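You operate a simulated robot arm through the tools that you are given. There is no shell and no other tool.

Carry out the task below with a simulated robot arm. There is one attempt and no reset: what you move stays moved.

JOB
Check that the red stop button and the main switch each stop the tall frame's pump.
Fine: shut the wide door, press On, push the red stop in, pull it out, press On again, turn the main switch off.

The check looks at the end state, three seconds after you hand in, the way a careful person would. Anything else that was tipped, shoved, dropped, spilled or broken makes it a failure.

ROBOT AND FRAMES
A 7-joint arm with a two-finger gripper, fixed in place. Base frame: the origin is on the floor under the middle of its stand, x ahead of it, y to its left, z up. Lengths are in mm, angles in rad, forces in N, time in s.
With the tool pointing down near the work surface it reaches from about 160 to 600 mm from the base axis. Its first joint turns from -1.152 to 1.152 rad. Payload 2.45 kg.
The TCP is the grasp point between the finger pads, 26 mm short of the fingertips. In the tool frame z runs along the fingers and y along their closing line. The gripper opens to 96 mm; its body begins 69 mm behind the TCP.
Orientation is told as [roll, pitch, yaw] about the base's x, y, z axes, in that order, counted from this pose: with the fingers straight down and closing along the base's y, the tool's x points along the base's -x, its y along +y and its z along -z.

CONTROLS
- The arm moves only by the tool drive_tool. Its argument "series" is a list of rows, each a list of 7 numbers: the gripper command, from -1 (fully open) to 1 (shut), values between in proportion, then the shift along the base's x, y, z in mm, then the turn, a rotation vector about the base's x, y, z in degrees. In form: [[hand, tx, ty, tz, rx, ry, rz], ...]. A call has 1 to 20 rows; each row is the pose to reach, as a shift and turn from the pose commanded when the call began. Each row takes 0.2 s and may step no farther than 50 mm and 0.15 rad from the row before; otherwise, or with a gripper value out of range, the whole call is refused. A pose out of reach is approached as far as the arm can. The call stops where the force on the tool passes 70 N (or 10 N more than at its start, if that is more) or the arm is blocked; 0.2 s more then pass. The fingers move at their own pace (about 50 mm/s each) and stop on an object; they squeeze with about 21 N. The grip force told is the motor's: it shows also when the fingers shut on nothing. Time passes only in rows, and 0.2 s behind the last, so rows that repeat a pose let the fingers close. The reply holds the time, the measured pose of the TCP, the force on the tool along the base axes, the opening and the grip force, in the units named above and with some noise, with the torque about the TCP (base axes, N m) and any sound that the robot's microphone picked up.
- Cameras (640 x 400 px; columns grow to the right, rows downward): "scene" is fixed at [151.4, -379.8, 1431.8]; the picture's right is [0.89, -0.47, 0.00], its down [-0.24, -0.45, -0.86] and it looks along [0.40, 0.76, -0.51] (base axes); focal length 219 px, centre (320, 200). "wrist" rides on the gripper at [82, 3, -98] in the tool frame; the picture's right is [-0.04, 1.00, 0.00], its down [-0.73, -0.03, -0.68] and it looks along [-0.68, -0.03, 0.73] (tool axes); focal length 256 px, centre (320, 200). There is no depth. A picture from a camera that has moved, and an enlarged one, comes with that camera's place and axes in the base frame and with its lens.
- grab_frame(camera): a new picture of that camera. No time passes.
- enlarge(camera, box): a new picture of the part [left, top, right, bottom] of that camera's present view, enlarged. No time passes.
- close_job(): hands the job in; it is judged then, once.

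Places have to be worked out from the pictures, the camera data and where the tool is seen. Open the gripper and draw the arm clear of the work before you hand the job in, unless the task says otherwise.

The tools are called after "Request:" by a JSON object that holds its "fn" and its "kwargs". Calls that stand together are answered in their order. drive_tool: Moves the arm, as the interface text tells. Its arguments: {"type":"object","properties":{"series":{"type":"array","items":{"type":"array","items":{"type":"number"}}}},"required":["series"]} The other tools are called the same way: grab_frame (camera) takes a picture; enlarge (camera, box) takes an enlarged picture of a part of a camera's view; close_job () hands the job in.

At the start:

```text
t: 0.0
position: [323.8, 177.2, 1359.6]
orientation: [0.0, 0.0, -0.001]
contact_force: [0.4, 1.1, -0.2]
wrist_torque: [0.01, -0.01, 0.0]
grip_width: 96.0
finger_force: 0.1
```

scene: 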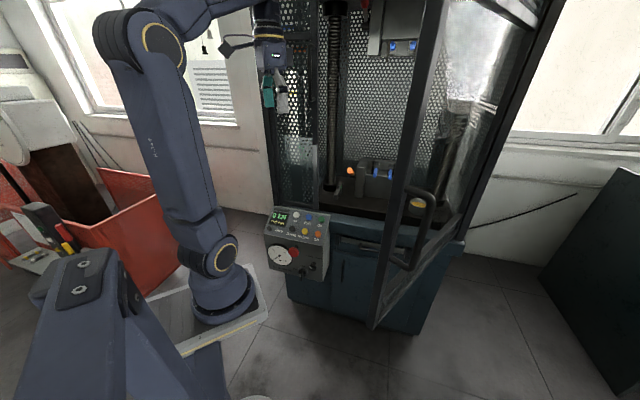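
wrist: 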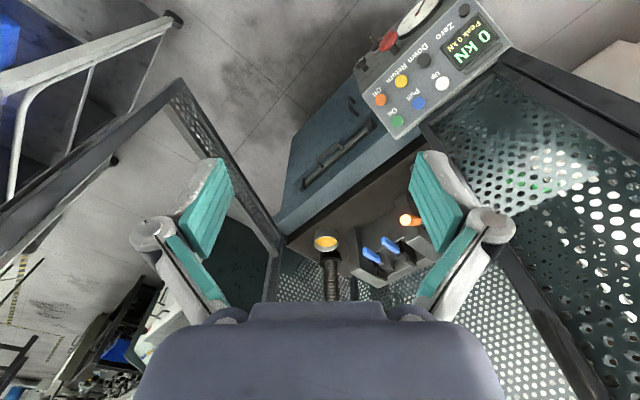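

I start by looking closely at the panel and the door before moving anything.

Request:
{"fn": "enlarge", "kwargs": {"camera": "scene", "box": [250, 190, 350, 290]}}

Request:
{"fn": "enlarge", "kwargs": {"camera": "scene", "box": [340, 120, 500, 340]}}

Request:
{"fn": "enlarge", "kwargs": {"camera": "wrist", "box": [340, 0, 520, 140]}}

Request:
{"fn": "enlarge", "kwargs": {"camera": "scene", "box": [250, 0, 570, 200]}}

```text
4.00 times, centred on (300, 240) of scene
camera zoom: at [151.4, -379.8, 1431.8], right [0.89, -0.47, 0.0], down [-0.24, -0.45, -0.86], along [0.4, 0.76, -0.51], focal length 877 px, centre (400, 40)
```

zoom: 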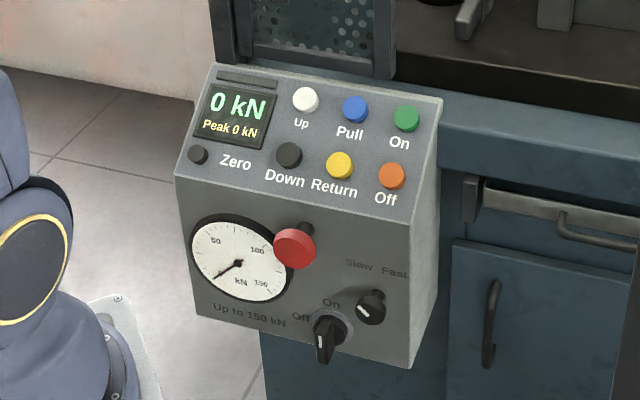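

```text
1.82 times, centred on (420, 230) of scene
camera zoom: at [151.4, -379.8, 1431.8], right [0.89, -0.47, 0.0], down [-0.24, -0.45, -0.86], along [0.4, 0.76, -0.51], focal length 399 px, centre (138, 146)
```

zoom: 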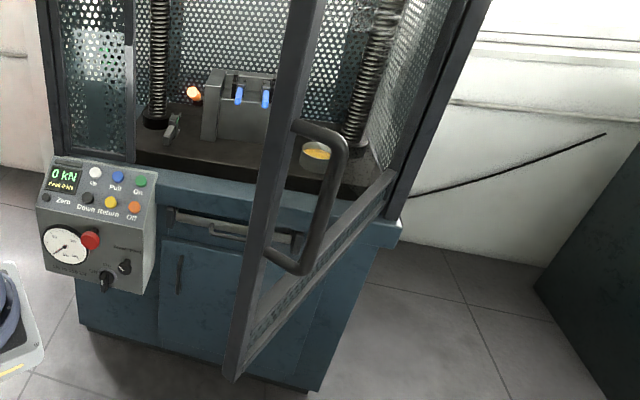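

```text
2.86 times, centred on (430, 70) of wrist
camera zoom: at [241.7, 179.7, 1456.5], right [0.04, 1.0, 0.0], down [0.73, -0.03, 0.68], along [0.68, -0.03, -0.73], focal length 731 px, centre (6, 571)
```

zoom: 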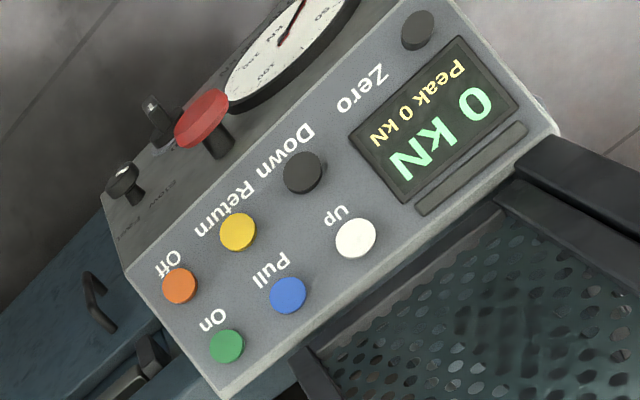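

```text
2.00 times, centred on (410, 100) of scene
camera zoom: at [151.4, -379.8, 1431.8], right [0.89, -0.47, 0.0], down [-0.24, -0.45, -0.86], along [0.4, 0.76, -0.51], focal length 439 px, centre (140, 400)
```

zoom: 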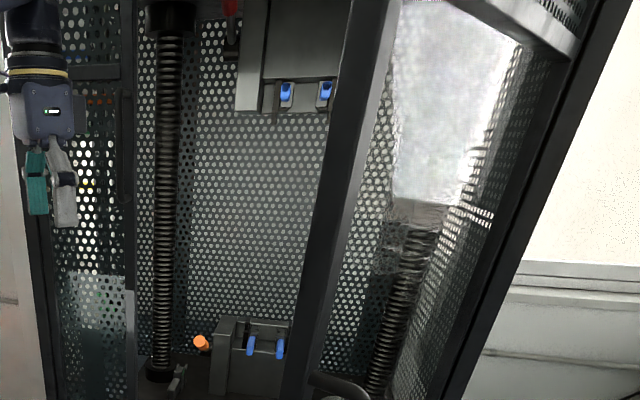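

The panel sits near (500, 400, 800), turned about 45°, and the wide door is open roughly 60° with its free edge near (435, -150). I enlarge the switches and the door handle more to read their state.

Request:
{"fn": "enlarge", "kwargs": {"camera": "scene", "box": [285, 240, 335, 290]}}

Request:
{"fn": "enlarge", "kwargs": {"camera": "scene", "box": [260, 200, 340, 260]}}

Request:
{"fn": "enlarge", "kwargs": {"camera": "scene", "box": [370, 170, 450, 290]}}

Request:
{"fn": "enlarge", "kwargs": {"camera": "wrist", "box": [0, 60, 320, 300]}}

Request:
{"fn": "enlarge", "kwargs": {"camera": "wrist", "box": [360, 0, 440, 50]}}

```text
8.00 times, centred on (310, 265) of scene
camera zoom: at [151.4, -379.8, 1431.8], right [0.89, -0.47, 0.0], down [-0.24, -0.45, -0.86], along [0.4, 0.76, -0.51], focal length 1755 px, centre (400, -320)
```

zoom: 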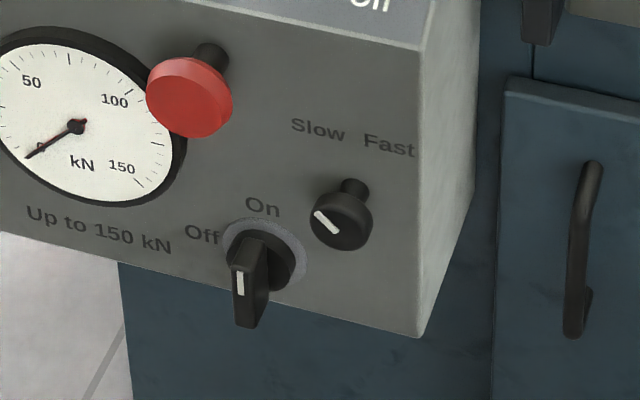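

```text
6.67 times, centred on (300, 230) of scene
camera zoom: at [151.4, -379.8, 1431.8], right [0.89, -0.47, 0.0], down [-0.24, -0.45, -0.86], along [0.4, 0.76, -0.51], focal length 1462 px, centre (453, 0)
```

zoom: 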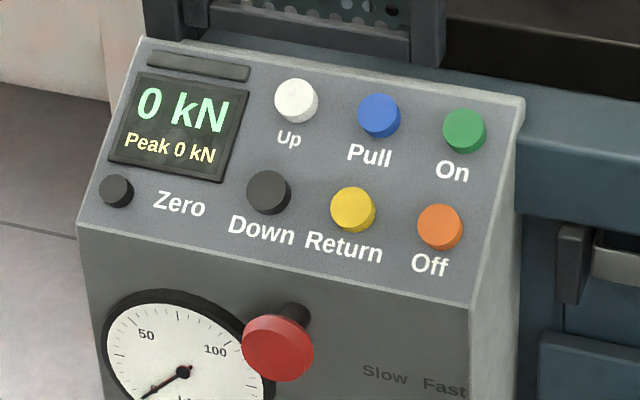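

```text
3.33 times, centred on (410, 230) of scene
camera zoom: at [151.4, -379.8, 1431.8], right [0.89, -0.47, 0.0], down [-0.24, -0.45, -0.86], along [0.4, 0.76, -0.51], focal length 731 px, centre (20, 100)
```

zoom: 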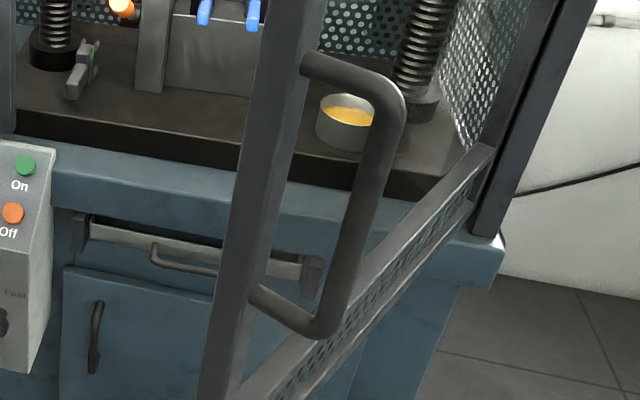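

```text
1.67 times, centred on (160, 180) of wrist
camera zoom: at [241.7, 179.7, 1456.5], right [0.04, 1.0, 0.0], down [0.73, -0.03, 0.68], along [0.68, -0.03, -0.73], focal length 427 px, centre (587, 233)
```

zoom: 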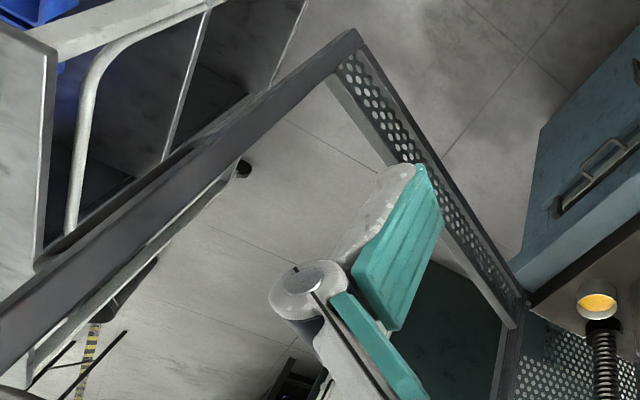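

```text
8.00 times, centred on (400, 25) of wrist
camera zoom: at [241.7, 179.7, 1456.5], right [0.04, 1.0, 0.0], down [0.73, -0.03, 0.68], along [0.68, -0.03, -0.73], focal length 2048 px, centre (-320, 1600)
```

zoom: 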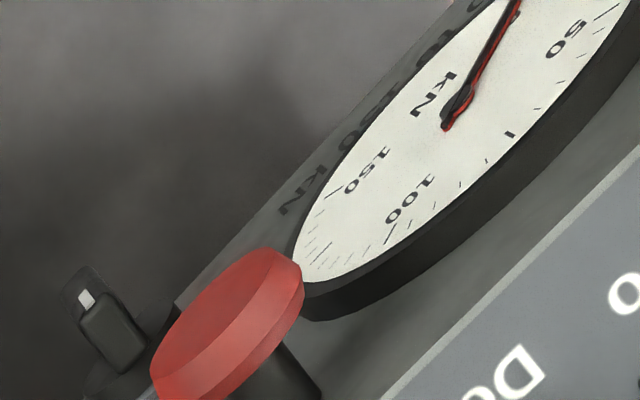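

The main switch's blade stands at On (Off is a quarter turn to the left, counter-clockwise), the red stop is out, and the display is lit. The door must come first; I shut the fingers and swing the arm to the -y side, clear of the door's free edge, to get a second view of the handle.

Request:
{"fn": "drive_tool", "kwargs": {"series": [[1, -12, -45, 5, 0, 0, 0], [1, -24, -90, 10, 0, 0, 0], [1, -34, -135, 15, 0, 0, 0], [1, -44, -180, 20, 0, 0, 0], [1, -44, -228, 20, 0, 0, 0], [1, -44, -276, 20, 0, 0, 0], [1, -44, -324, 20, 0, 0, 0], [1, -44, -372, 20, 0, 0, 0]]}}

```text
t: 1.8
position: [281.3, -200.8, 1382.2]
orientation: [0.0, 0.0, 0.0]
contact_force: [-0.5, -0.8, -0.1]
wrist_torque: [0.05, -0.01, 0.01]
grip_width: 0.0
finger_force: 20.9
out of reach, approached as far as the arm can: row 4
```

The arm moved freely. I take both views to place the door and handle and see the arm's shape.

Request:
{"fn": "grab_frame", "kwargs": {"camera": "scene"}}

Request:
{"fn": "grab_frame", "kwargs": {"camera": "wrist"}}

```text
taken
```

scene: 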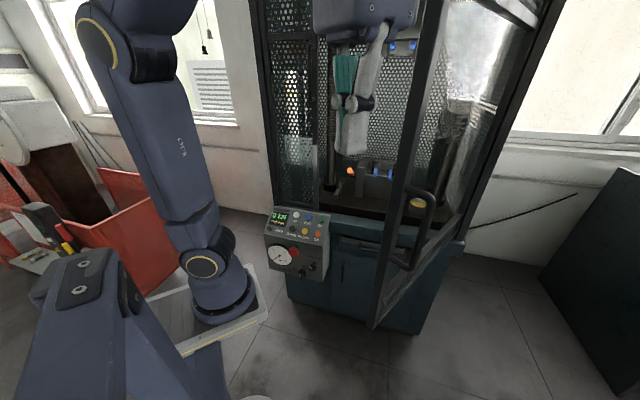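

```text
taken
camera wrist: at [200.8, -195.9, 1480.2], right [0.04, 1.0, 0.0], down [0.73, -0.03, 0.68], along [0.68, -0.03, -0.73], focal length 256 px, centre (320, 200)
```

wrist: 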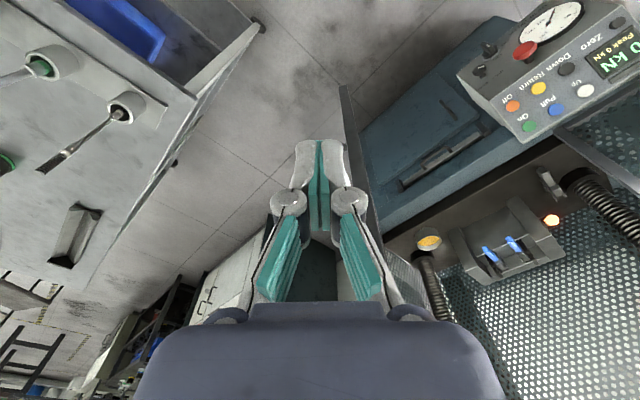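

The door's free bar stands near (436, -149) with the handle at about (458, -193), z 1085–1250; its outer side faces -y. I move to the outer side and yaw the tool to 55°, well clear of the handle, keeping the fingers shut.

Request:
{"fn": "drive_tool", "kwargs": {"series": [[1, 10, -20, 0, 0, 0, 8], [1, 20, -40, 0, 0, 0, 16], [1, 30, -60, 0, 0, 0, 24], [1, 40, -75, 0, 0, 0, 32], [1, 50, -85, 0, 0, 0, 40], [1, 60, -90, 0, 0, 0, 48], [1, 65, -90, 0, 0, 0, 55]]}}

```text
t: 3.4
position: [334.8, -275.0, 1375.9]
orientation: [-0.005, 0.0, 0.962]
contact_force: [-0.7, -0.8, -0.2]
wrist_torque: [0.0, -0.01, 0.04]
grip_width: 0.0
finger_force: 21.1
out of reach, approached as far as the arm can: row 4, 5, 6, 7
```

At this height the tool-down reach ends near 435 mm, so I tilt the tool forward 60° toward the door (which brings the wrist back and lower) while dropping to about z 1330, still away from the handle.

Request:
{"fn": "drive_tool", "kwargs": {"series": [[1, 0, 0, -6, 6.14, -4.3, 0], [1, 0, 0, -12, 12.28, -8.6, 0], [1, 0, 0, -18, 18.4, -12.9, 0], [1, 0, 0, -24, 24.6, -17.2, 0], [1, 0, 0, -30, 30.7, -21.5, 0], [1, 0, 0, -36, 36.85, -25.8, 0], [1, 0, 0, -42, 43.0, -30.1, 0], [1, 0, 0, -50, 49.1, -34.4, 0]]}}

Request:
{"fn": "grab_frame", "kwargs": {"camera": "scene"}}

Request:
{"fn": "grab_frame", "kwargs": {"camera": "wrist"}}

```text
t: 5.2
position: [362.2, -246.2, 1292.2]
orientation: [-0.003, -1.049, 0.959]
contact_force: [-0.2, 0.1, -0.3]
wrist_torque: [0.0, -0.01, -0.01]
grip_width: 0.1
finger_force: 20.8
out of reach, approached as far as the arm can: row 1, 2, 3, 4, 5, 6, 7, 8
```

```text
taken
```

scene: 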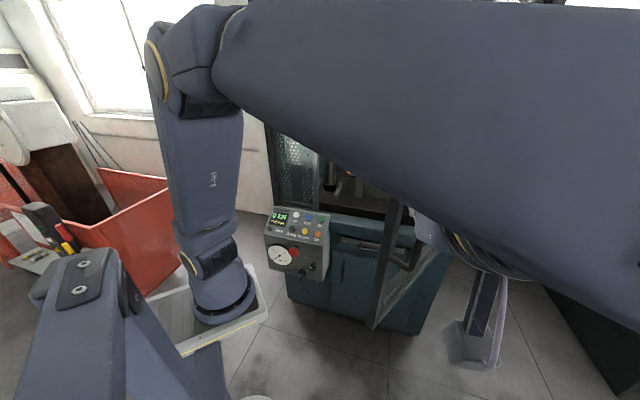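

```text
taken
camera wrist: at [286.6, -348.3, 1270.4], right [-0.81, 0.59, 0.03], down [-0.1, -0.2, 0.97], along [0.58, 0.78, 0.22], focal length 256 px, centre (320, 200)
```

wrist: 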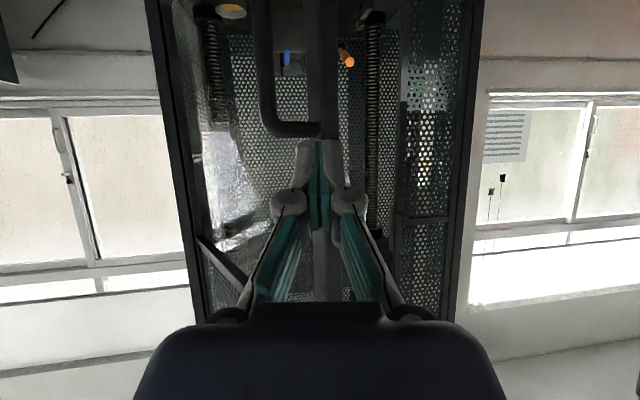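

The tool now points at the door at 60°, TCP at (362, -246, 1292); the commanded spot was past the arm's limit on that side but the pose is clean. I enlarge the wrist view to see how the door bar and handle lie relative to the fingertips.

Request:
{"fn": "enlarge", "kwargs": {"camera": "wrist", "box": [220, 0, 420, 160]}}

Request:
{"fn": "enlarge", "kwargs": {"camera": "wrist", "box": [120, 0, 520, 320]}}

```text
2.50 times, centred on (320, 80) of wrist
camera zoom: at [286.6, -348.3, 1270.4], right [-0.81, 0.59, 0.03], down [-0.1, -0.2, 0.97], along [0.58, 0.78, 0.22], focal length 640 px, centre (320, 500)
```

zoom: 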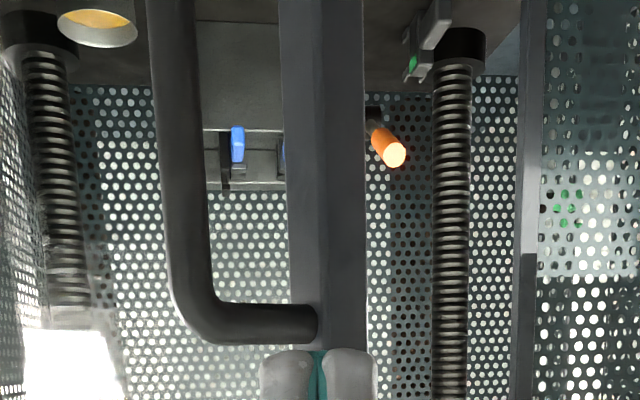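

```text
1.25 times, centred on (320, 160) of wrist
camera zoom: at [286.6, -348.3, 1270.4], right [-0.81, 0.59, 0.03], down [-0.1, -0.2, 0.97], along [0.58, 0.78, 0.22], focal length 320 px, centre (320, 250)
```

zoom: 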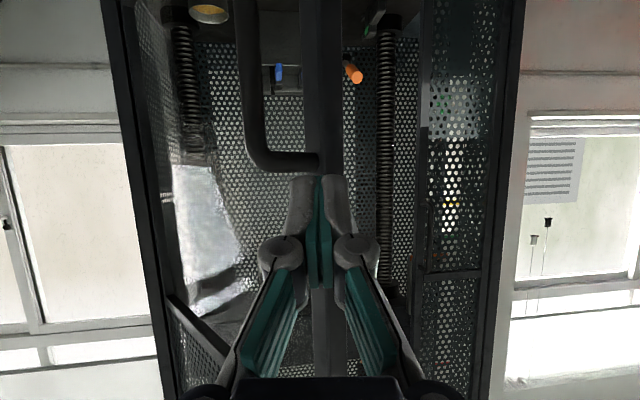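

The bar's outer face is to the left of the corner in this (upside-down) view, about 30 mm wide, and the handle's top end is at z≈1265, so I will push the outer face just above the handle with the fingertips. First a small test shift to learn where the commanded pose stands.

Request:
{"fn": "drive_tool", "kwargs": {"series": [[1, 20, 10, 0, 0, 0, 0], [1, 40, 20, 0, 0, 0, 0]]}}

```text
t: 5.8
position: [400.2, -225.9, 1293.4]
orientation: [0.0, -1.048, 0.96]
contact_force: [-0.4, -0.7, -0.4]
wrist_torque: [0.0, 0.02, 0.0]
grip_width: 0.0
finger_force: 21.0
```

The commanded pose is the reached one. I now bring the fingertips to about (449, -175, 1300), just short of the bar's outer face and 20 mm above the handle.

Request:
{"fn": "drive_tool", "kwargs": {"series": [[1, 0, 0, 20, 0, 0, 0], [1, 17, 16, 22, 0, 0, 0], [1, 34, 32, 22, 0, 0, 0]]}}

Request:
{"fn": "grab_frame", "kwargs": {"camera": "wrist"}}

Request:
{"fn": "grab_frame", "kwargs": {"camera": "scene"}}

```text
t: 6.6
position: [435.5, -190.9, 1317.0]
orientation: [0.001, -1.047, 0.96]
contact_force: [-0.9, 0.5, 0.4]
wrist_torque: [0.0, 0.02, 0.02]
grip_width: 0.0
finger_force: 20.9
```

```text
taken
camera wrist: at [359.5, -293.8, 1295.0], right [-0.81, 0.59, 0.03], down [-0.1, -0.2, 0.97], along [0.58, 0.78, 0.22], focal length 256 px, centre (320, 200)
```

wrist: 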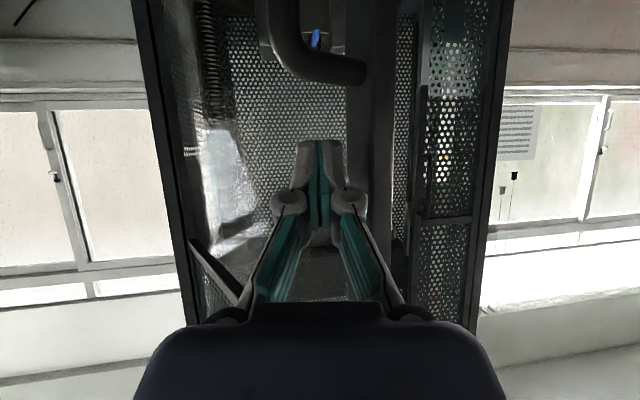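

```text
taken
```

scene: 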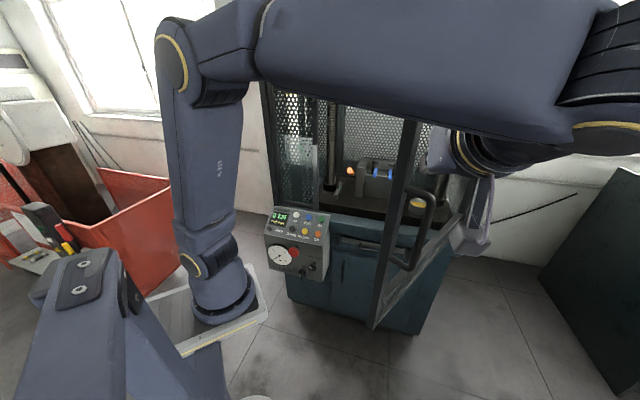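

The fingertips are about 20 mm in front of the bar's outer face, above the handle. I now push slowly along the door's arc (hinge taken near (1035, 5), radius about 613) and watch the force.

Request:
{"fn": "drive_tool", "kwargs": {"series": [[1, -3, 11, 0, 0, 0, 0], [1, -6.5, 22.5, 0, 0, 0, 0], [1, -10.8, 39.6, 0, 0, 0, 0], [1, -14.2, 55.3, 0, 0, 0, 0], [1, -17.2, 71.1, 0, 0, 0, 0], [1, -19.8, 86.9, 0, 0, 0, 0], [1, -21.9, 102.8, 0, 0, 0, 0]]}}

Request:
{"fn": "grab_frame", "kwargs": {"camera": "wrist"}}

Request:
{"fn": "grab_frame", "kwargs": {"camera": "scene"}}

```text
t: 8.2
position: [414.6, -89.7, 1314.9]
orientation: [0.002, -1.047, 0.958]
contact_force: [0.7, 0.0, -0.3]
wrist_torque: [0.02, -0.02, 0.03]
grip_width: 0.3
finger_force: 21.1
```

```text
taken
camera wrist: at [339.8, -192.4, 1292.4], right [-0.81, 0.59, 0.04], down [-0.1, -0.2, 0.97], along [0.58, 0.78, 0.22], focal length 256 px, centre (320, 200)
```

wrist: 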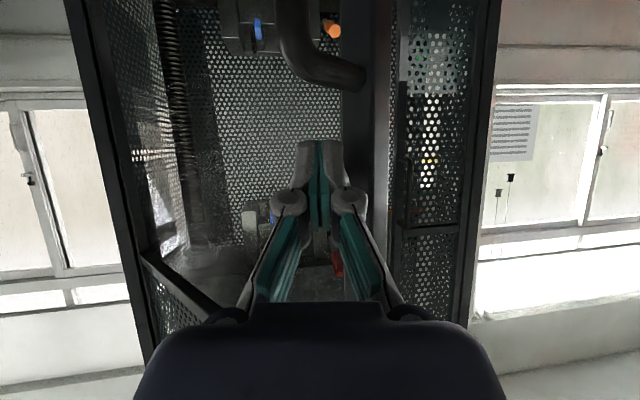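

```text
taken
```

scene: 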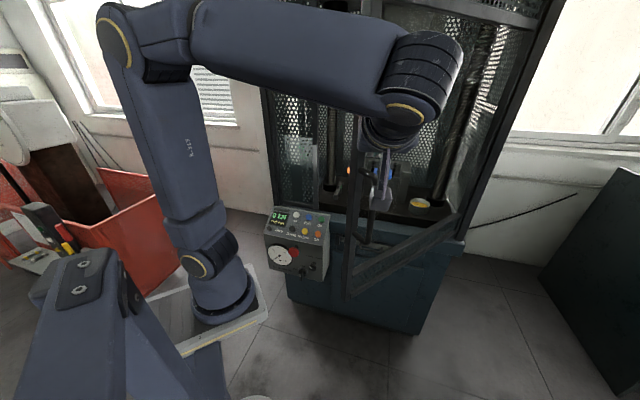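

The door follows easily with almost no force. I continue along the arc in the same manner.

Request:
{"fn": "drive_tool", "kwargs": {"series": [[1, -1.2, 10.6, 0, 0, 0, 0], [1, -2.3, 21.3, 0, 0, 0, 0], [1, -3.2, 32, 0, 0, 0, 0], [1, -3.8, 42.6, 0, 0, 0, 0], [1, -4.3, 53.3, 0, 0, 0, 0], [1, -4.5, 64, 0, 0, 0, 0], [1, -4.6, 74.7, 0, 0, 0, 0], [1, -4.5, 85.4, 0, 0, 0, 0], [1, -4.3, 96.1, 0, 0, 0, 0], [1, -3.8, 106.8, 0, 0, 0, 0], [1, -2.3, 128.1, 0, 0, 0, 0], [1, 0, 149.4, 0, 0, 0, 0]]}}

Request:
{"fn": "grab_frame", "kwargs": {"camera": "wrist"}}

Request:
{"fn": "grab_frame", "kwargs": {"camera": "scene"}}

```text
t: 10.8
position: [414.1, 58.2, 1318.7]
orientation: [0.002, -1.045, 0.956]
contact_force: [0.3, 0.5, -0.5]
wrist_torque: [-0.05, 0.02, -0.02]
grip_width: 0.0
finger_force: 21.5
```

```text
taken
camera wrist: at [338.7, -43.4, 1295.5], right [-0.81, 0.59, 0.04], down [-0.1, -0.2, 0.97], along [0.58, 0.78, 0.22], focal length 256 px, centre (320, 200)
```

wrist: 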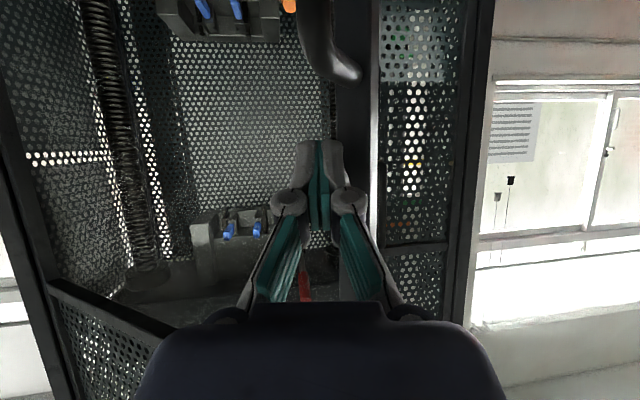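

```text
taken
```

scene: 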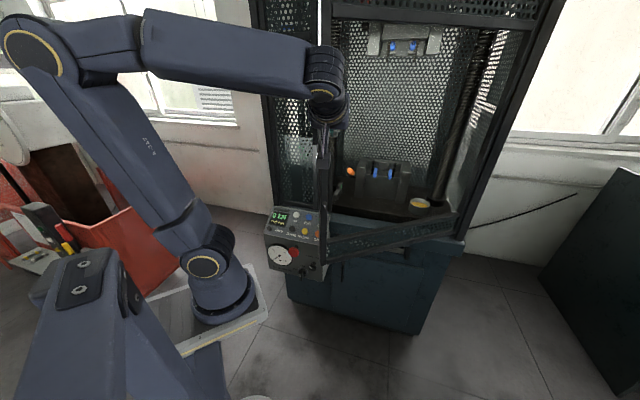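

The door is about two-thirds of the way. I check the clearance between the door's lower corner and the control box before going on.

Request:
{"fn": "enlarge", "kwargs": {"camera": "scene", "box": [250, 180, 370, 290]}}

```text
3.64 times, centred on (310, 235) of scene
camera zoom: at [151.4, -379.8, 1431.8], right [0.89, -0.47, 0.0], down [-0.24, -0.45, -0.86], along [0.4, 0.76, -0.51], focal length 798 px, centre (356, 73)
```

zoom: 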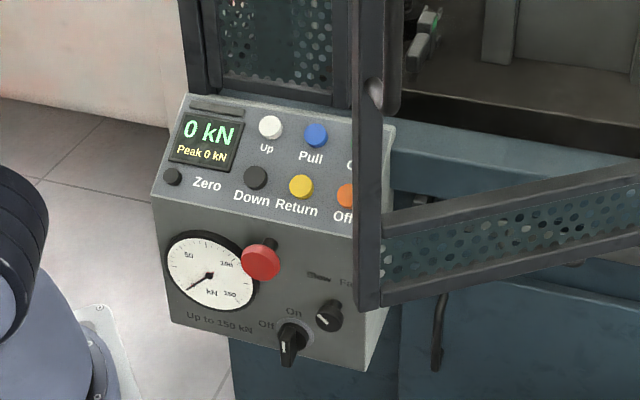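

The lower corner looks level with or just above the control box's back edge. I zoom the wrist view to see exactly where the fingertips meet the bar.

Request:
{"fn": "enlarge", "kwargs": {"camera": "wrist", "box": [260, 20, 420, 260]}}

Request:
{"fn": "enlarge", "kwargs": {"camera": "scene", "box": [290, 80, 370, 220]}}

```text
1.67 times, centred on (340, 140) of wrist
camera zoom: at [338.7, -43.4, 1295.5], right [-0.81, 0.59, 0.04], down [-0.1, -0.2, 0.97], along [0.58, 0.78, 0.22], focal length 427 px, centre (287, 300)
```

zoom: 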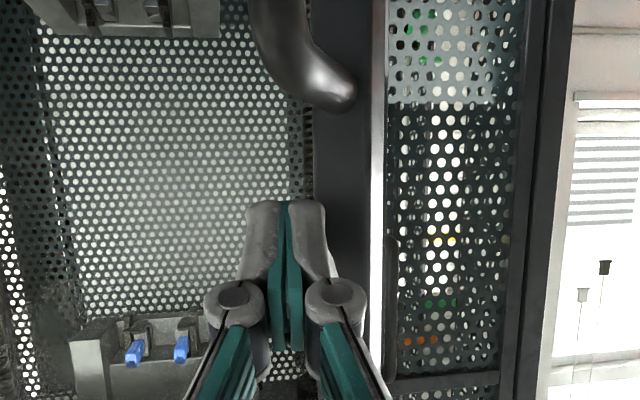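

```text
2.86 times, centred on (330, 150) of scene
camera zoom: at [151.4, -379.8, 1431.8], right [0.89, -0.47, 0.0], down [-0.24, -0.45, -0.86], along [0.4, 0.76, -0.51], focal length 627 px, centre (291, 343)
```

zoom: 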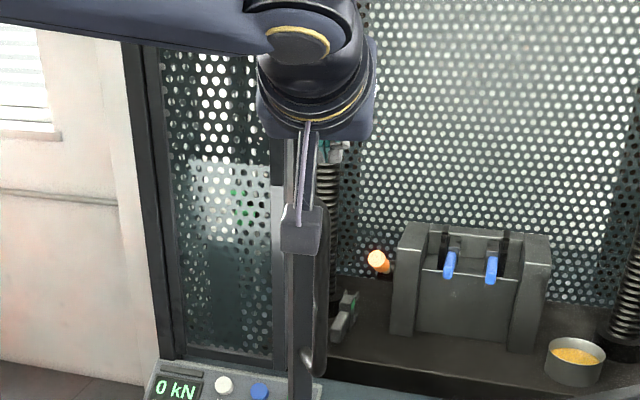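

The tips overlap only the inner half of the bar, so I shift about 12 mm toward the free edge and keep following the arc slowly, then look again.

Request:
{"fn": "drive_tool", "kwargs": {"series": [[1, -6, 0, 0, 0, 0, 0], [1, -12, 2, 0, 0, 0, 0], [1, -10.5, 12.3, 0, 0, 0, 0], [1, -8.9, 23.1, 0, 0, 0, 0], [1, -7.1, 33.8, 0, 0, 0, 0], [1, -5.1, 44.6, 0, 0, 0, 0], [1, -2.9, 55.2, 0, 0, 0, 0], [1, -0.6, 65.9, 0, 0, 0, 0], [1, 2, 76.5, 0, 0, 0, 0], [1, 4.7, 87.1, 0, 0, 0, 0], [1, 7.6, 97.6, 0, 0, 0, 0]]}}

Request:
{"fn": "enlarge", "kwargs": {"camera": "wrist", "box": [200, 0, 480, 240]}}

Request:
{"fn": "enlarge", "kwargs": {"camera": "scene", "box": [250, 180, 370, 290]}}

```text
t: 13.2
position: [422.4, 157.2, 1317.5]
orientation: [0.001, -1.045, 0.958]
contact_force: [0.0, 0.7, 0.3]
wrist_torque: [-0.02, 0.01, 0.0]
grip_width: 0.2
finger_force: 20.7
```

```text
1.67 times, centred on (340, 120) of wrist
camera zoom: at [347.1, 55.4, 1294.5], right [-0.81, 0.59, 0.03], down [-0.1, -0.2, 0.97], along [0.58, 0.78, 0.22], focal length 427 px, centre (287, 333)
```

zoom: 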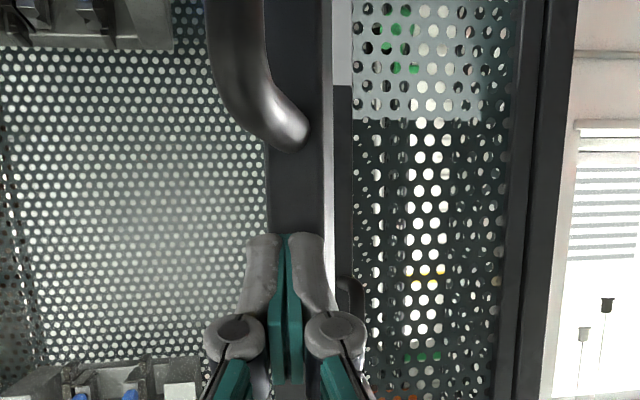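

```text
3.64 times, centred on (310, 235) of scene
camera zoom: at [151.4, -379.8, 1431.8], right [0.89, -0.47, 0.0], down [-0.24, -0.45, -0.86], along [0.4, 0.76, -0.51], focal length 798 px, centre (356, 73)
```

zoom: 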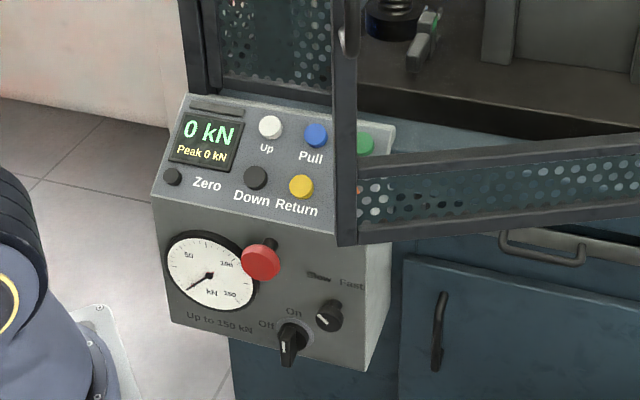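

Contact is now centred on the bar. I continue along the arc to about 150° (closed is near 137°) and check the box clearance again.

Request:
{"fn": "drive_tool", "kwargs": {"series": [[1, 3.1, 10.4, 0, 0, 0, 0], [1, 6.4, 20.8, 0, 0, 0, 0], [1, 9.9, 31.2, 0, 0, 0, 0], [1, 13.5, 41.5, 0, 0, 0, 0], [1, 17.3, 51.7, 0, 0, 0, 0], [1, 21.3, 61.8, 0, 0, 0, 0], [1, 25.5, 71.9, 0, 0, 0, 0], [1, 29.8, 81.9, 0, 0, 0, 0], [1, 34.4, 91.8, 0, 0, 0, 0], [1, 39.1, 101.7, 0, 0, 0, 0]]}}

Request:
{"fn": "enlarge", "kwargs": {"camera": "wrist", "box": [200, 0, 480, 240]}}

Request:
{"fn": "enlarge", "kwargs": {"camera": "scene", "box": [250, 180, 370, 290]}}

Request:
{"fn": "grab_frame", "kwargs": {"camera": "scene"}}

```text
t: 15.4
position: [461.3, 257.4, 1315.5]
orientation: [-0.001, -1.045, 0.961]
contact_force: [0.4, 0.6, -0.6]
wrist_torque: [0.0, 0.0, -0.01]
grip_width: 0.0
finger_force: 21.3
```

```text
1.67 times, centred on (340, 120) of wrist
camera zoom: at [384.9, 156.3, 1293.1], right [-0.81, 0.59, 0.03], down [-0.1, -0.2, 0.97], along [0.58, 0.78, 0.22], focal length 427 px, centre (287, 333)
```

zoom: 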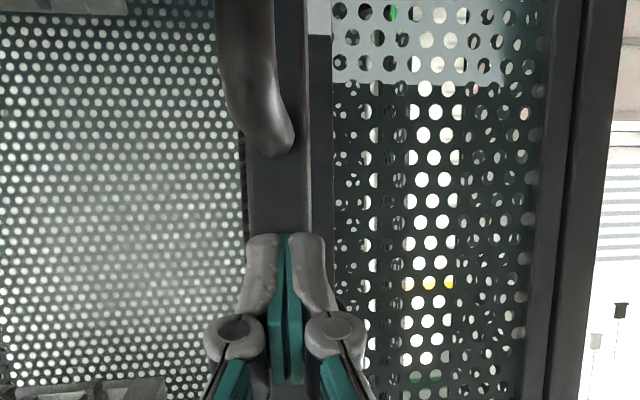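

```text
3.64 times, centred on (310, 235) of scene
camera zoom: at [151.4, -379.8, 1431.8], right [0.89, -0.47, 0.0], down [-0.24, -0.45, -0.86], along [0.4, 0.76, -0.51], focal length 798 px, centre (356, 73)
```

zoom: 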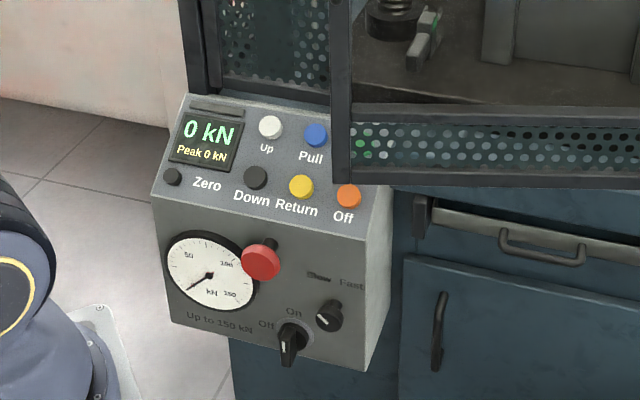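

```text
taken
```

scene: 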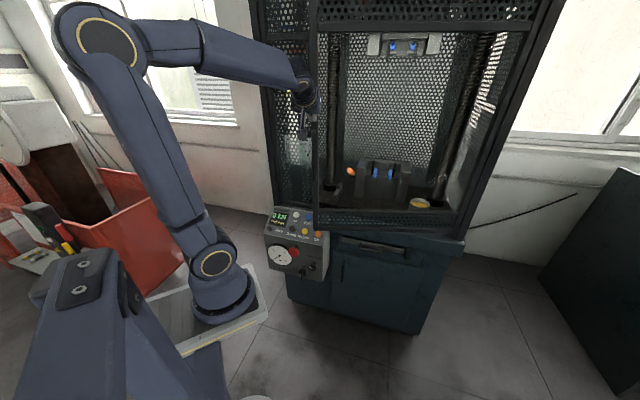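

The door clears the control box and the fingertips are centred on the bar. I continue, slowing slightly, to about 144°.

Request:
{"fn": "drive_tool", "kwargs": {"series": [[1, 4.8, 9.7, 0, 0, 0, 0], [1, 9.9, 19.4, 0, 0, 0, 0], [1, 15.1, 29, 0, 0, 0, 0], [1, 20.4, 38.5, 0, 0, 0, 0], [1, 26, 47.9, 0, 0, 0, 0], [1, 31.7, 57.2, 0, 0, 0, 0], [1, 37.5, 66.4, 0, 0, 0, 0], [1, 43.5, 75.5, 0, 0, 0, 0], [1, 49.7, 84.5, 0, 0, 0, 0], [1, 56.1, 93.4, 0, 0, 0, 0]]}}

Request:
{"fn": "enlarge", "kwargs": {"camera": "wrist", "box": [200, 0, 480, 240]}}

Request:
{"fn": "enlarge", "kwargs": {"camera": "scene", "box": [250, 140, 410, 280]}}

```text
t: 17.6
position: [517.3, 350.7, 1318.0]
orientation: [0.0, -1.048, 0.961]
contact_force: [-0.4, 0.3, 0.0]
wrist_torque: [-0.01, 0.01, -0.01]
grip_width: 0.3
finger_force: 20.9
```

```text
1.67 times, centred on (340, 120) of wrist
camera zoom: at [442.7, 249.4, 1294.6], right [-0.81, 0.59, 0.03], down [-0.1, -0.2, 0.97], along [0.58, 0.78, 0.22], focal length 427 px, centre (287, 333)
```

zoom: 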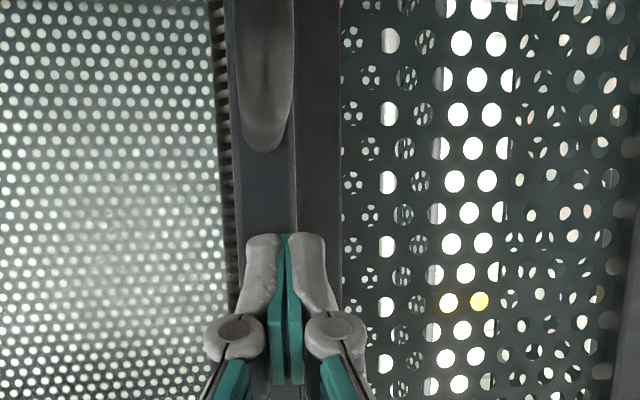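

```text
2.86 times, centred on (330, 210) of scene
camera zoom: at [151.4, -379.8, 1431.8], right [0.89, -0.47, 0.0], down [-0.24, -0.45, -0.86], along [0.4, 0.76, -0.51], focal length 627 px, centre (291, 171)
```

zoom: 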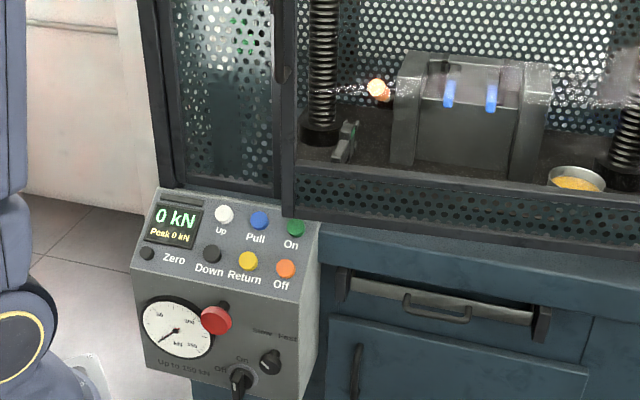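

The door is nearly shut, its bar lining up with the frame post. I push on in small half-degree steps and watch for the force of the stop.

Request:
{"fn": "drive_tool", "kwargs": {"series": [[1, 3.2, 4.4, 0, 0, 0, 0], [1, 6.5, 8.7, 0, 0, 0, 0], [1, 9.8, 13.1, 0, 0, 0, 0], [1, 13.1, 17.4, 0, 0, 0, 0], [1, 16.5, 21.7, 0, 0, 0, 0], [1, 19.9, 25.9, 0, 0, 0, 0]]}}

Request:
{"fn": "enlarge", "kwargs": {"camera": "wrist", "box": [200, 0, 480, 240]}}

Request:
{"fn": "enlarge", "kwargs": {"camera": "scene", "box": [250, 140, 410, 280]}}

```text
t: 19.0
position: [536.0, 377.9, 1317.2]
orientation: [-0.002, -1.047, 0.961]
contact_force: [-0.1, 0.1, 0.0]
wrist_torque: [0.0, 0.0, 0.0]
grip_width: 0.0
finger_force: 20.7
```

```text
1.67 times, centred on (340, 120) of wrist
camera zoom: at [461.1, 275.7, 1295.2], right [-0.81, 0.59, 0.03], down [-0.1, -0.2, 0.97], along [0.58, 0.78, 0.22], focal length 427 px, centre (287, 333)
```

zoom: 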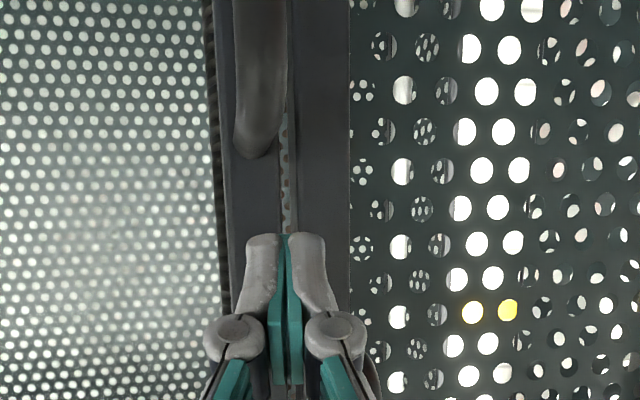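

```text
2.86 times, centred on (330, 210) of scene
camera zoom: at [151.4, -379.8, 1431.8], right [0.89, -0.47, 0.0], down [-0.24, -0.45, -0.86], along [0.4, 0.76, -0.51], focal length 627 px, centre (291, 171)
```

zoom: 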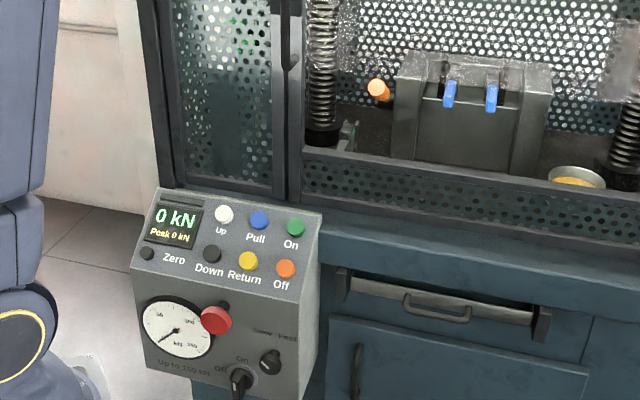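

The bar now lies beside the frame post with a narrow gap, and there is no force on the tool, so the door may have coasted home. I shift 14 mm so that the tips press only on the door's bar, then press gently forward to confirm it is seated.

Request:
{"fn": "drive_tool", "kwargs": {"series": [[1, 5, -4, 0, 0, 0, 0], [1, 10, -8, 0, 0, 0, 0], [1, 12.7, -5.1, 0, 0, 0, 0], [1, 15.4, -2.2, 0, 0, 0, 0], [1, 18.1, 0.7, 0, 0, 0, 0], [1, 20.8, 3.6, 0, 0, 0, 0], [1, 23.5, 6.5, 0, 0, 0, 0]]}}

Request:
{"fn": "enlarge", "kwargs": {"camera": "wrist", "box": [200, 0, 480, 240]}}

```text
t: 20.6
position: [557.4, 383.4, 1317.2]
orientation: [0.003, -1.042, 0.959]
contact_force: [-25.7, -25.6, -1.4]
wrist_torque: [-0.1, 0.11, -0.15]
grip_width: 0.0
finger_force: 21.3
```

```text
1.67 times, centred on (340, 120) of wrist
camera zoom: at [483.0, 280.7, 1296.1], right [-0.81, 0.59, 0.04], down [-0.1, -0.19, 0.98], along [0.58, 0.78, 0.22], focal length 427 px, centre (287, 333)
```

zoom: 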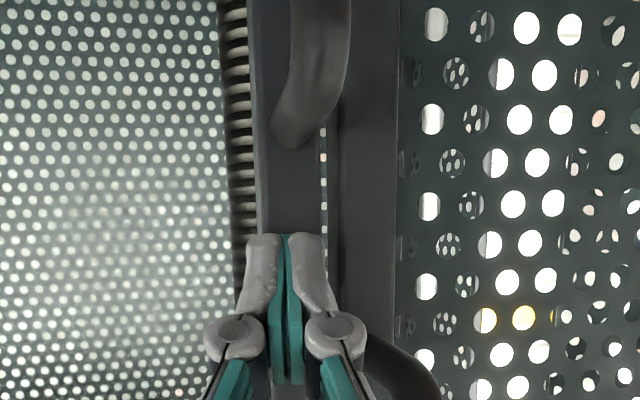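

A firm 36 N reaction square to the door shows it is against its stop, tip at about (570, 402). I press slightly more to see whether it moves any further, and look at it from the scene camera.

Request:
{"fn": "drive_tool", "kwargs": {"series": [[1, 1.4, 1.4, 0, 0, 0, 0], [1, 2.1, 2.1, 0, 0, 0, 0]]}}

Request:
{"fn": "enlarge", "kwargs": {"camera": "scene", "box": [250, 100, 480, 280]}}

```text
t: 21.1
position: [557.4, 383.1, 1317.3]
orientation: [-0.001, -1.037, 0.964]
contact_force: [-29.0, -29.5, 5.9]
wrist_torque: [0.05, -0.09, -0.15]
grip_width: 0.0
finger_force: 20.5
stopped in row 2: the force on the tool passed its limit at 72 N (the readings are from after the stop); the commanded pose is now the measured one
```

```text
2.22 times, centred on (365, 190) of scene
camera zoom: at [150.2, -381.0, 1431.6], right [0.89, -0.47, 0.0], down [-0.24, -0.45, -0.86], along [0.4, 0.76, -0.51], focal length 488 px, centre (220, 222)
```

zoom: 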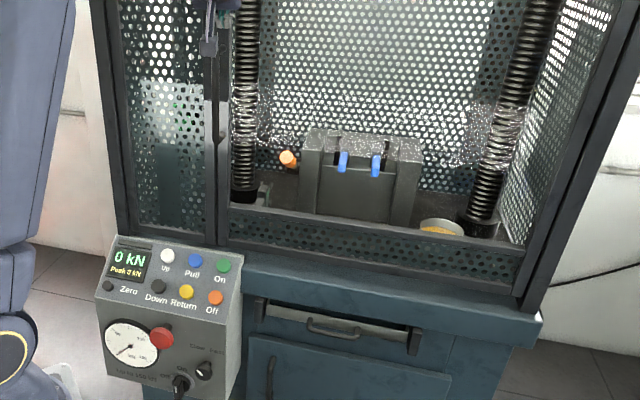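

The door is flush and won't move further, so it is shut. I back the tool straight off the door and check that it stays shut.

Request:
{"fn": "drive_tool", "kwargs": {"series": [[1, -10, -11, 0, 0, 0, 0], [1, -30, -32, 5, 0, 0, 0], [1, -60, -63, 10, 0, 0, 0], [1, -90, -95, 10, 0, 0, 0]]}}

Request:
{"fn": "enlarge", "kwargs": {"camera": "scene", "box": [250, 100, 480, 280]}}

Request:
{"fn": "grab_frame", "kwargs": {"camera": "wrist"}}

```text
t: 22.1
position: [468.7, 289.4, 1328.3]
orientation: [0.002, -1.038, 0.961]
contact_force: [-0.1, -0.2, -1.1]
wrist_torque: [0.01, 0.0, 0.02]
grip_width: 0.0
finger_force: 21.1
```

```text
2.22 times, centred on (365, 190) of scene
camera zoom: at [151.4, -379.8, 1431.8], right [0.89, -0.47, 0.0], down [-0.24, -0.45, -0.86], along [0.4, 0.76, -0.51], focal length 488 px, centre (220, 222)
```

zoom: 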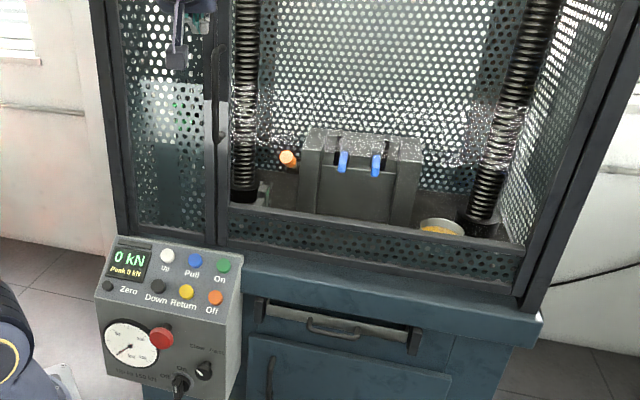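

```text
taken
camera wrist: at [394.6, 187.2, 1307.3], right [-0.81, 0.59, 0.04], down [-0.1, -0.19, 0.98], along [0.58, 0.79, 0.21], focal length 256 px, centre (320, 200)
```

wrist: 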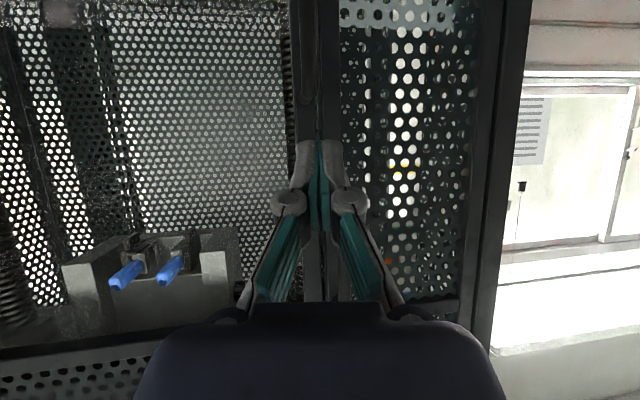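

The door holds shut. I untilt the tool and come back and down to about (350, 230, 1150) so the wrist camera can look at the control panel.

Request:
{"fn": "drive_tool", "kwargs": {"series": [[1, -15, -8, -22, -6.1, 4.27, 0], [1, -30, -15, -44, -12.2, 8.54, 0], [1, -45, -23, -66, -18.3, 12.8, 0], [1, -60, -30, -88, -24.4, 17.1, 0], [1, -75, -37, -110, -30.5, 21.35, 0], [1, -90, -45, -132, -36.6, 25.6, 0], [1, -105, -52, -154, -42.7, 29.9, 0], [1, -118, -59, -178, -48.8, 34.2, 0]]}}

Request:
{"fn": "grab_frame", "kwargs": {"camera": "wrist"}}

Request:
{"fn": "grab_frame", "kwargs": {"camera": "scene"}}

```text
t: 23.9
position: [352.3, 230.9, 1148.1]
orientation: [0.001, 0.003, 0.96]
contact_force: [-0.4, 0.3, 0.1]
wrist_torque: [-0.01, 0.0, 0.03]
grip_width: 0.1
finger_force: 20.8
```

```text
taken
camera wrist: at [303.4, 165.0, 1247.2], right [-0.8, 0.61, 0.0], down [0.45, 0.59, 0.68], along [0.41, 0.54, -0.74], focal length 256 px, centre (320, 200)
```

wrist: 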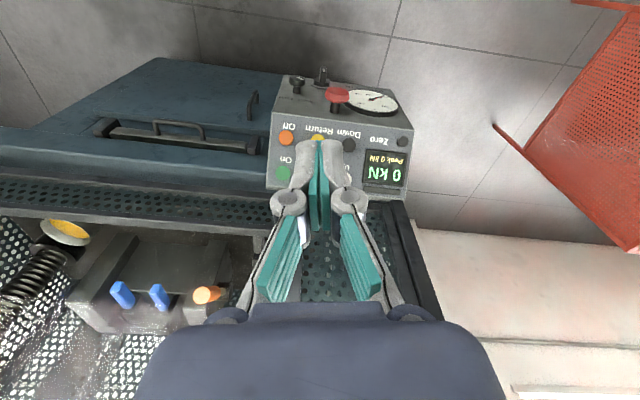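

```text
taken
```

scene: 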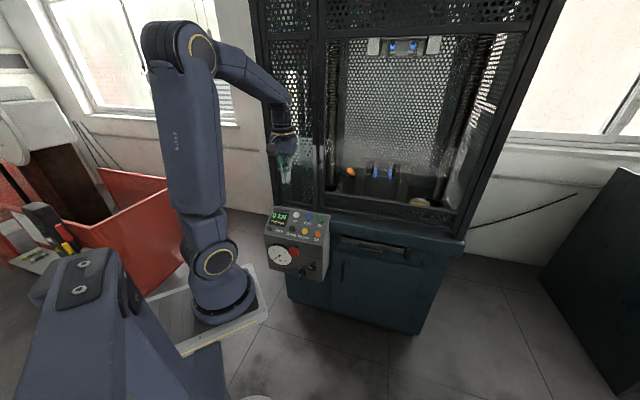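

The panel is visible upside-down in the wrist view. I enlarge it to measure the button and knob positions.

Request:
{"fn": "enlarge", "kwargs": {"camera": "wrist", "box": [250, 50, 430, 210]}}

Request:
{"fn": "enlarge", "kwargs": {"camera": "scene", "box": [255, 195, 345, 285]}}

```text
2.50 times, centred on (340, 130) of wrist
camera zoom: at [303.4, 165.0, 1247.2], right [-0.8, 0.61, 0.0], down [0.45, 0.59, 0.68], along [0.41, 0.54, -0.74], focal length 640 px, centre (270, 375)
```

zoom: 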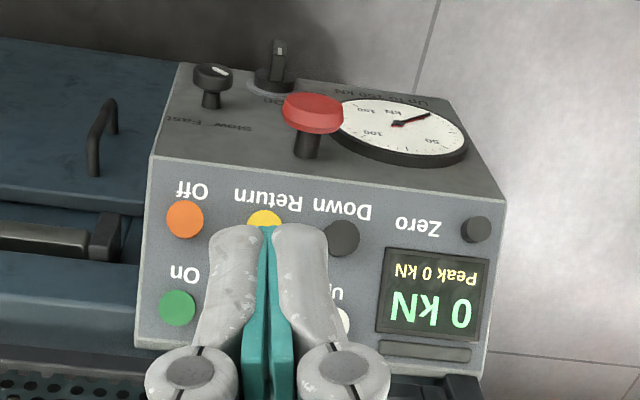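

```text
4.44 times, centred on (300, 240) of scene
camera zoom: at [151.4, -379.8, 1431.8], right [0.89, -0.47, 0.0], down [-0.24, -0.45, -0.86], along [0.4, 0.76, -0.51], focal length 975 px, centre (409, 22)
```

zoom: 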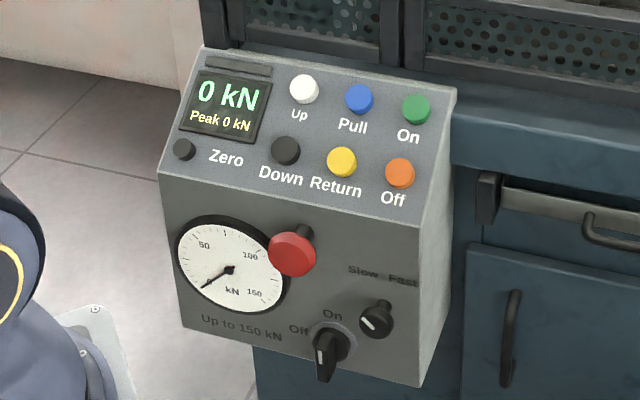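

I now yaw to 47° (square to the panel) and come down to about (390, 255, 1000), in front of the panel and below the door handle.

Request:
{"fn": "drive_tool", "kwargs": {"series": [[1, 0, 0, -35, 0, 0, -4], [1, 5, 0, -70, 0, 0, -8], [1, 15, 5, -105, 0, 0, -8], [1, 30, 15, -135, 0, 0, -8], [1, 38, 25, -148, 0, 0, -8]]}}

Request:
{"fn": "drive_tool", "kwargs": {"series": [[1, 5, 5, 0, 5.41, -5.05, 0], [1, 10, 10, 0, 10.8, -10.1, 0], [1, 15, 15, -5, 16.2, -15.1, 0], [1, 20, 20, -10, 21.6, -20.2, 0], [1, 25, 22, -15, 27.05, -25.2, 0]]}}

Request:
{"fn": "grab_frame", "kwargs": {"camera": "wrist"}}

Request:
{"fn": "grab_frame", "kwargs": {"camera": "scene"}}

```text
t: 25.1
position: [391.0, 256.4, 1001.5]
orientation: [0.002, 0.0, 0.82]
contact_force: [0.1, 0.4, 1.1]
wrist_torque: [0.03, 0.01, 0.02]
grip_width: 0.0
finger_force: 20.6
```

```text
t: 26.3
position: [414.4, 278.6, 985.0]
orientation: [0.004, -0.644, 0.82]
contact_force: [-0.7, -0.6, 0.4]
wrist_torque: [-0.03, -0.03, 0.01]
grip_width: 0.1
finger_force: 21.0
```

```text
taken
camera wrist: at [328.1, 189.2, 1013.8], right [-0.71, 0.7, 0.03], down [0.14, 0.11, 0.98], along [0.69, 0.7, -0.18], focal length 256 px, centre (320, 200)
```

wrist: 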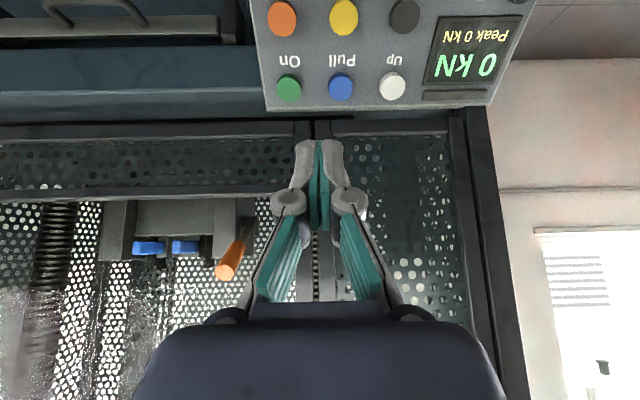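

```text
taken
```

scene: 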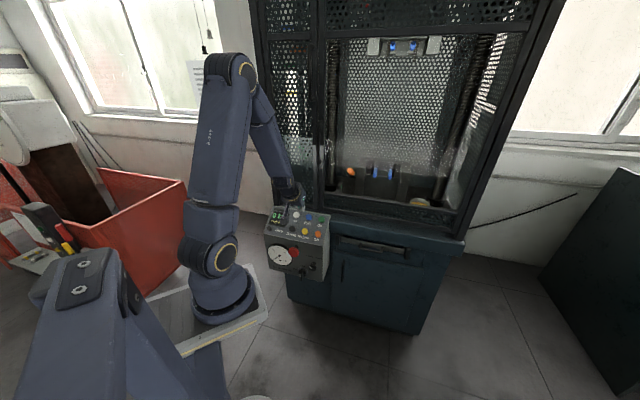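

The button row is level in the view, so the tool is square to the panel. Triangulating, the On button is at about (551, 364, 825); I line the tool axis up on it and advance to about 65 mm off.

Request:
{"fn": "drive_tool", "kwargs": {"series": [[1, 23, -6, 8.6, 0, 0, 0], [1, 46.4, -11.9, 17.2, 0, 0, 0], [1, 60, 2.7, -9.4, 0, 0, 0], [1, 73.3, 17, -35.4, 0, 0, 0], [1, 86.6, 31.2, -61.3, 0, 0, 0], [1, 99.6, 45.2, -86.8, 0, 0, 0]]}}

Request:
{"fn": "grab_frame", "kwargs": {"camera": "wrist"}}

Request:
{"fn": "enlarge", "kwargs": {"camera": "scene", "box": [255, 160, 355, 280]}}

```text
t: 27.7
position: [515.5, 321.1, 896.7]
orientation: [0.002, -0.644, 0.822]
contact_force: [-0.7, -0.9, -0.2]
wrist_torque: [-0.02, 0.03, 0.0]
grip_width: 0.1
finger_force: 20.2
```

```text
taken
camera wrist: at [428.0, 231.8, 925.5], right [-0.71, 0.7, 0.03], down [0.14, 0.11, 0.98], along [0.69, 0.7, -0.18], focal length 256 px, centre (320, 200)
```

wrist: 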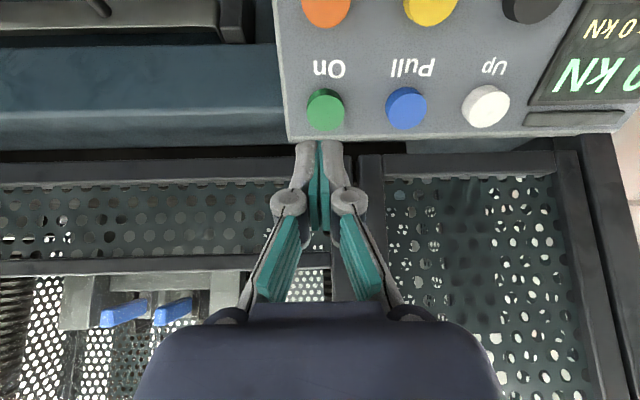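

```text
3.33 times, centred on (305, 220) of scene
camera zoom: at [151.4, -379.8, 1431.8], right [0.89, -0.47, 0.0], down [-0.24, -0.45, -0.86], along [0.4, 0.76, -0.51], focal length 731 px, centre (370, 133)
```

zoom: 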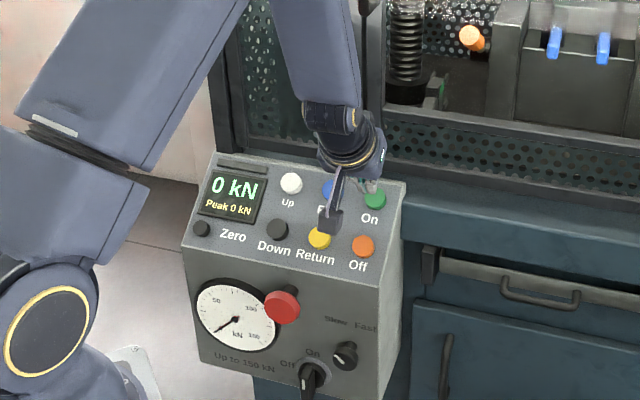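

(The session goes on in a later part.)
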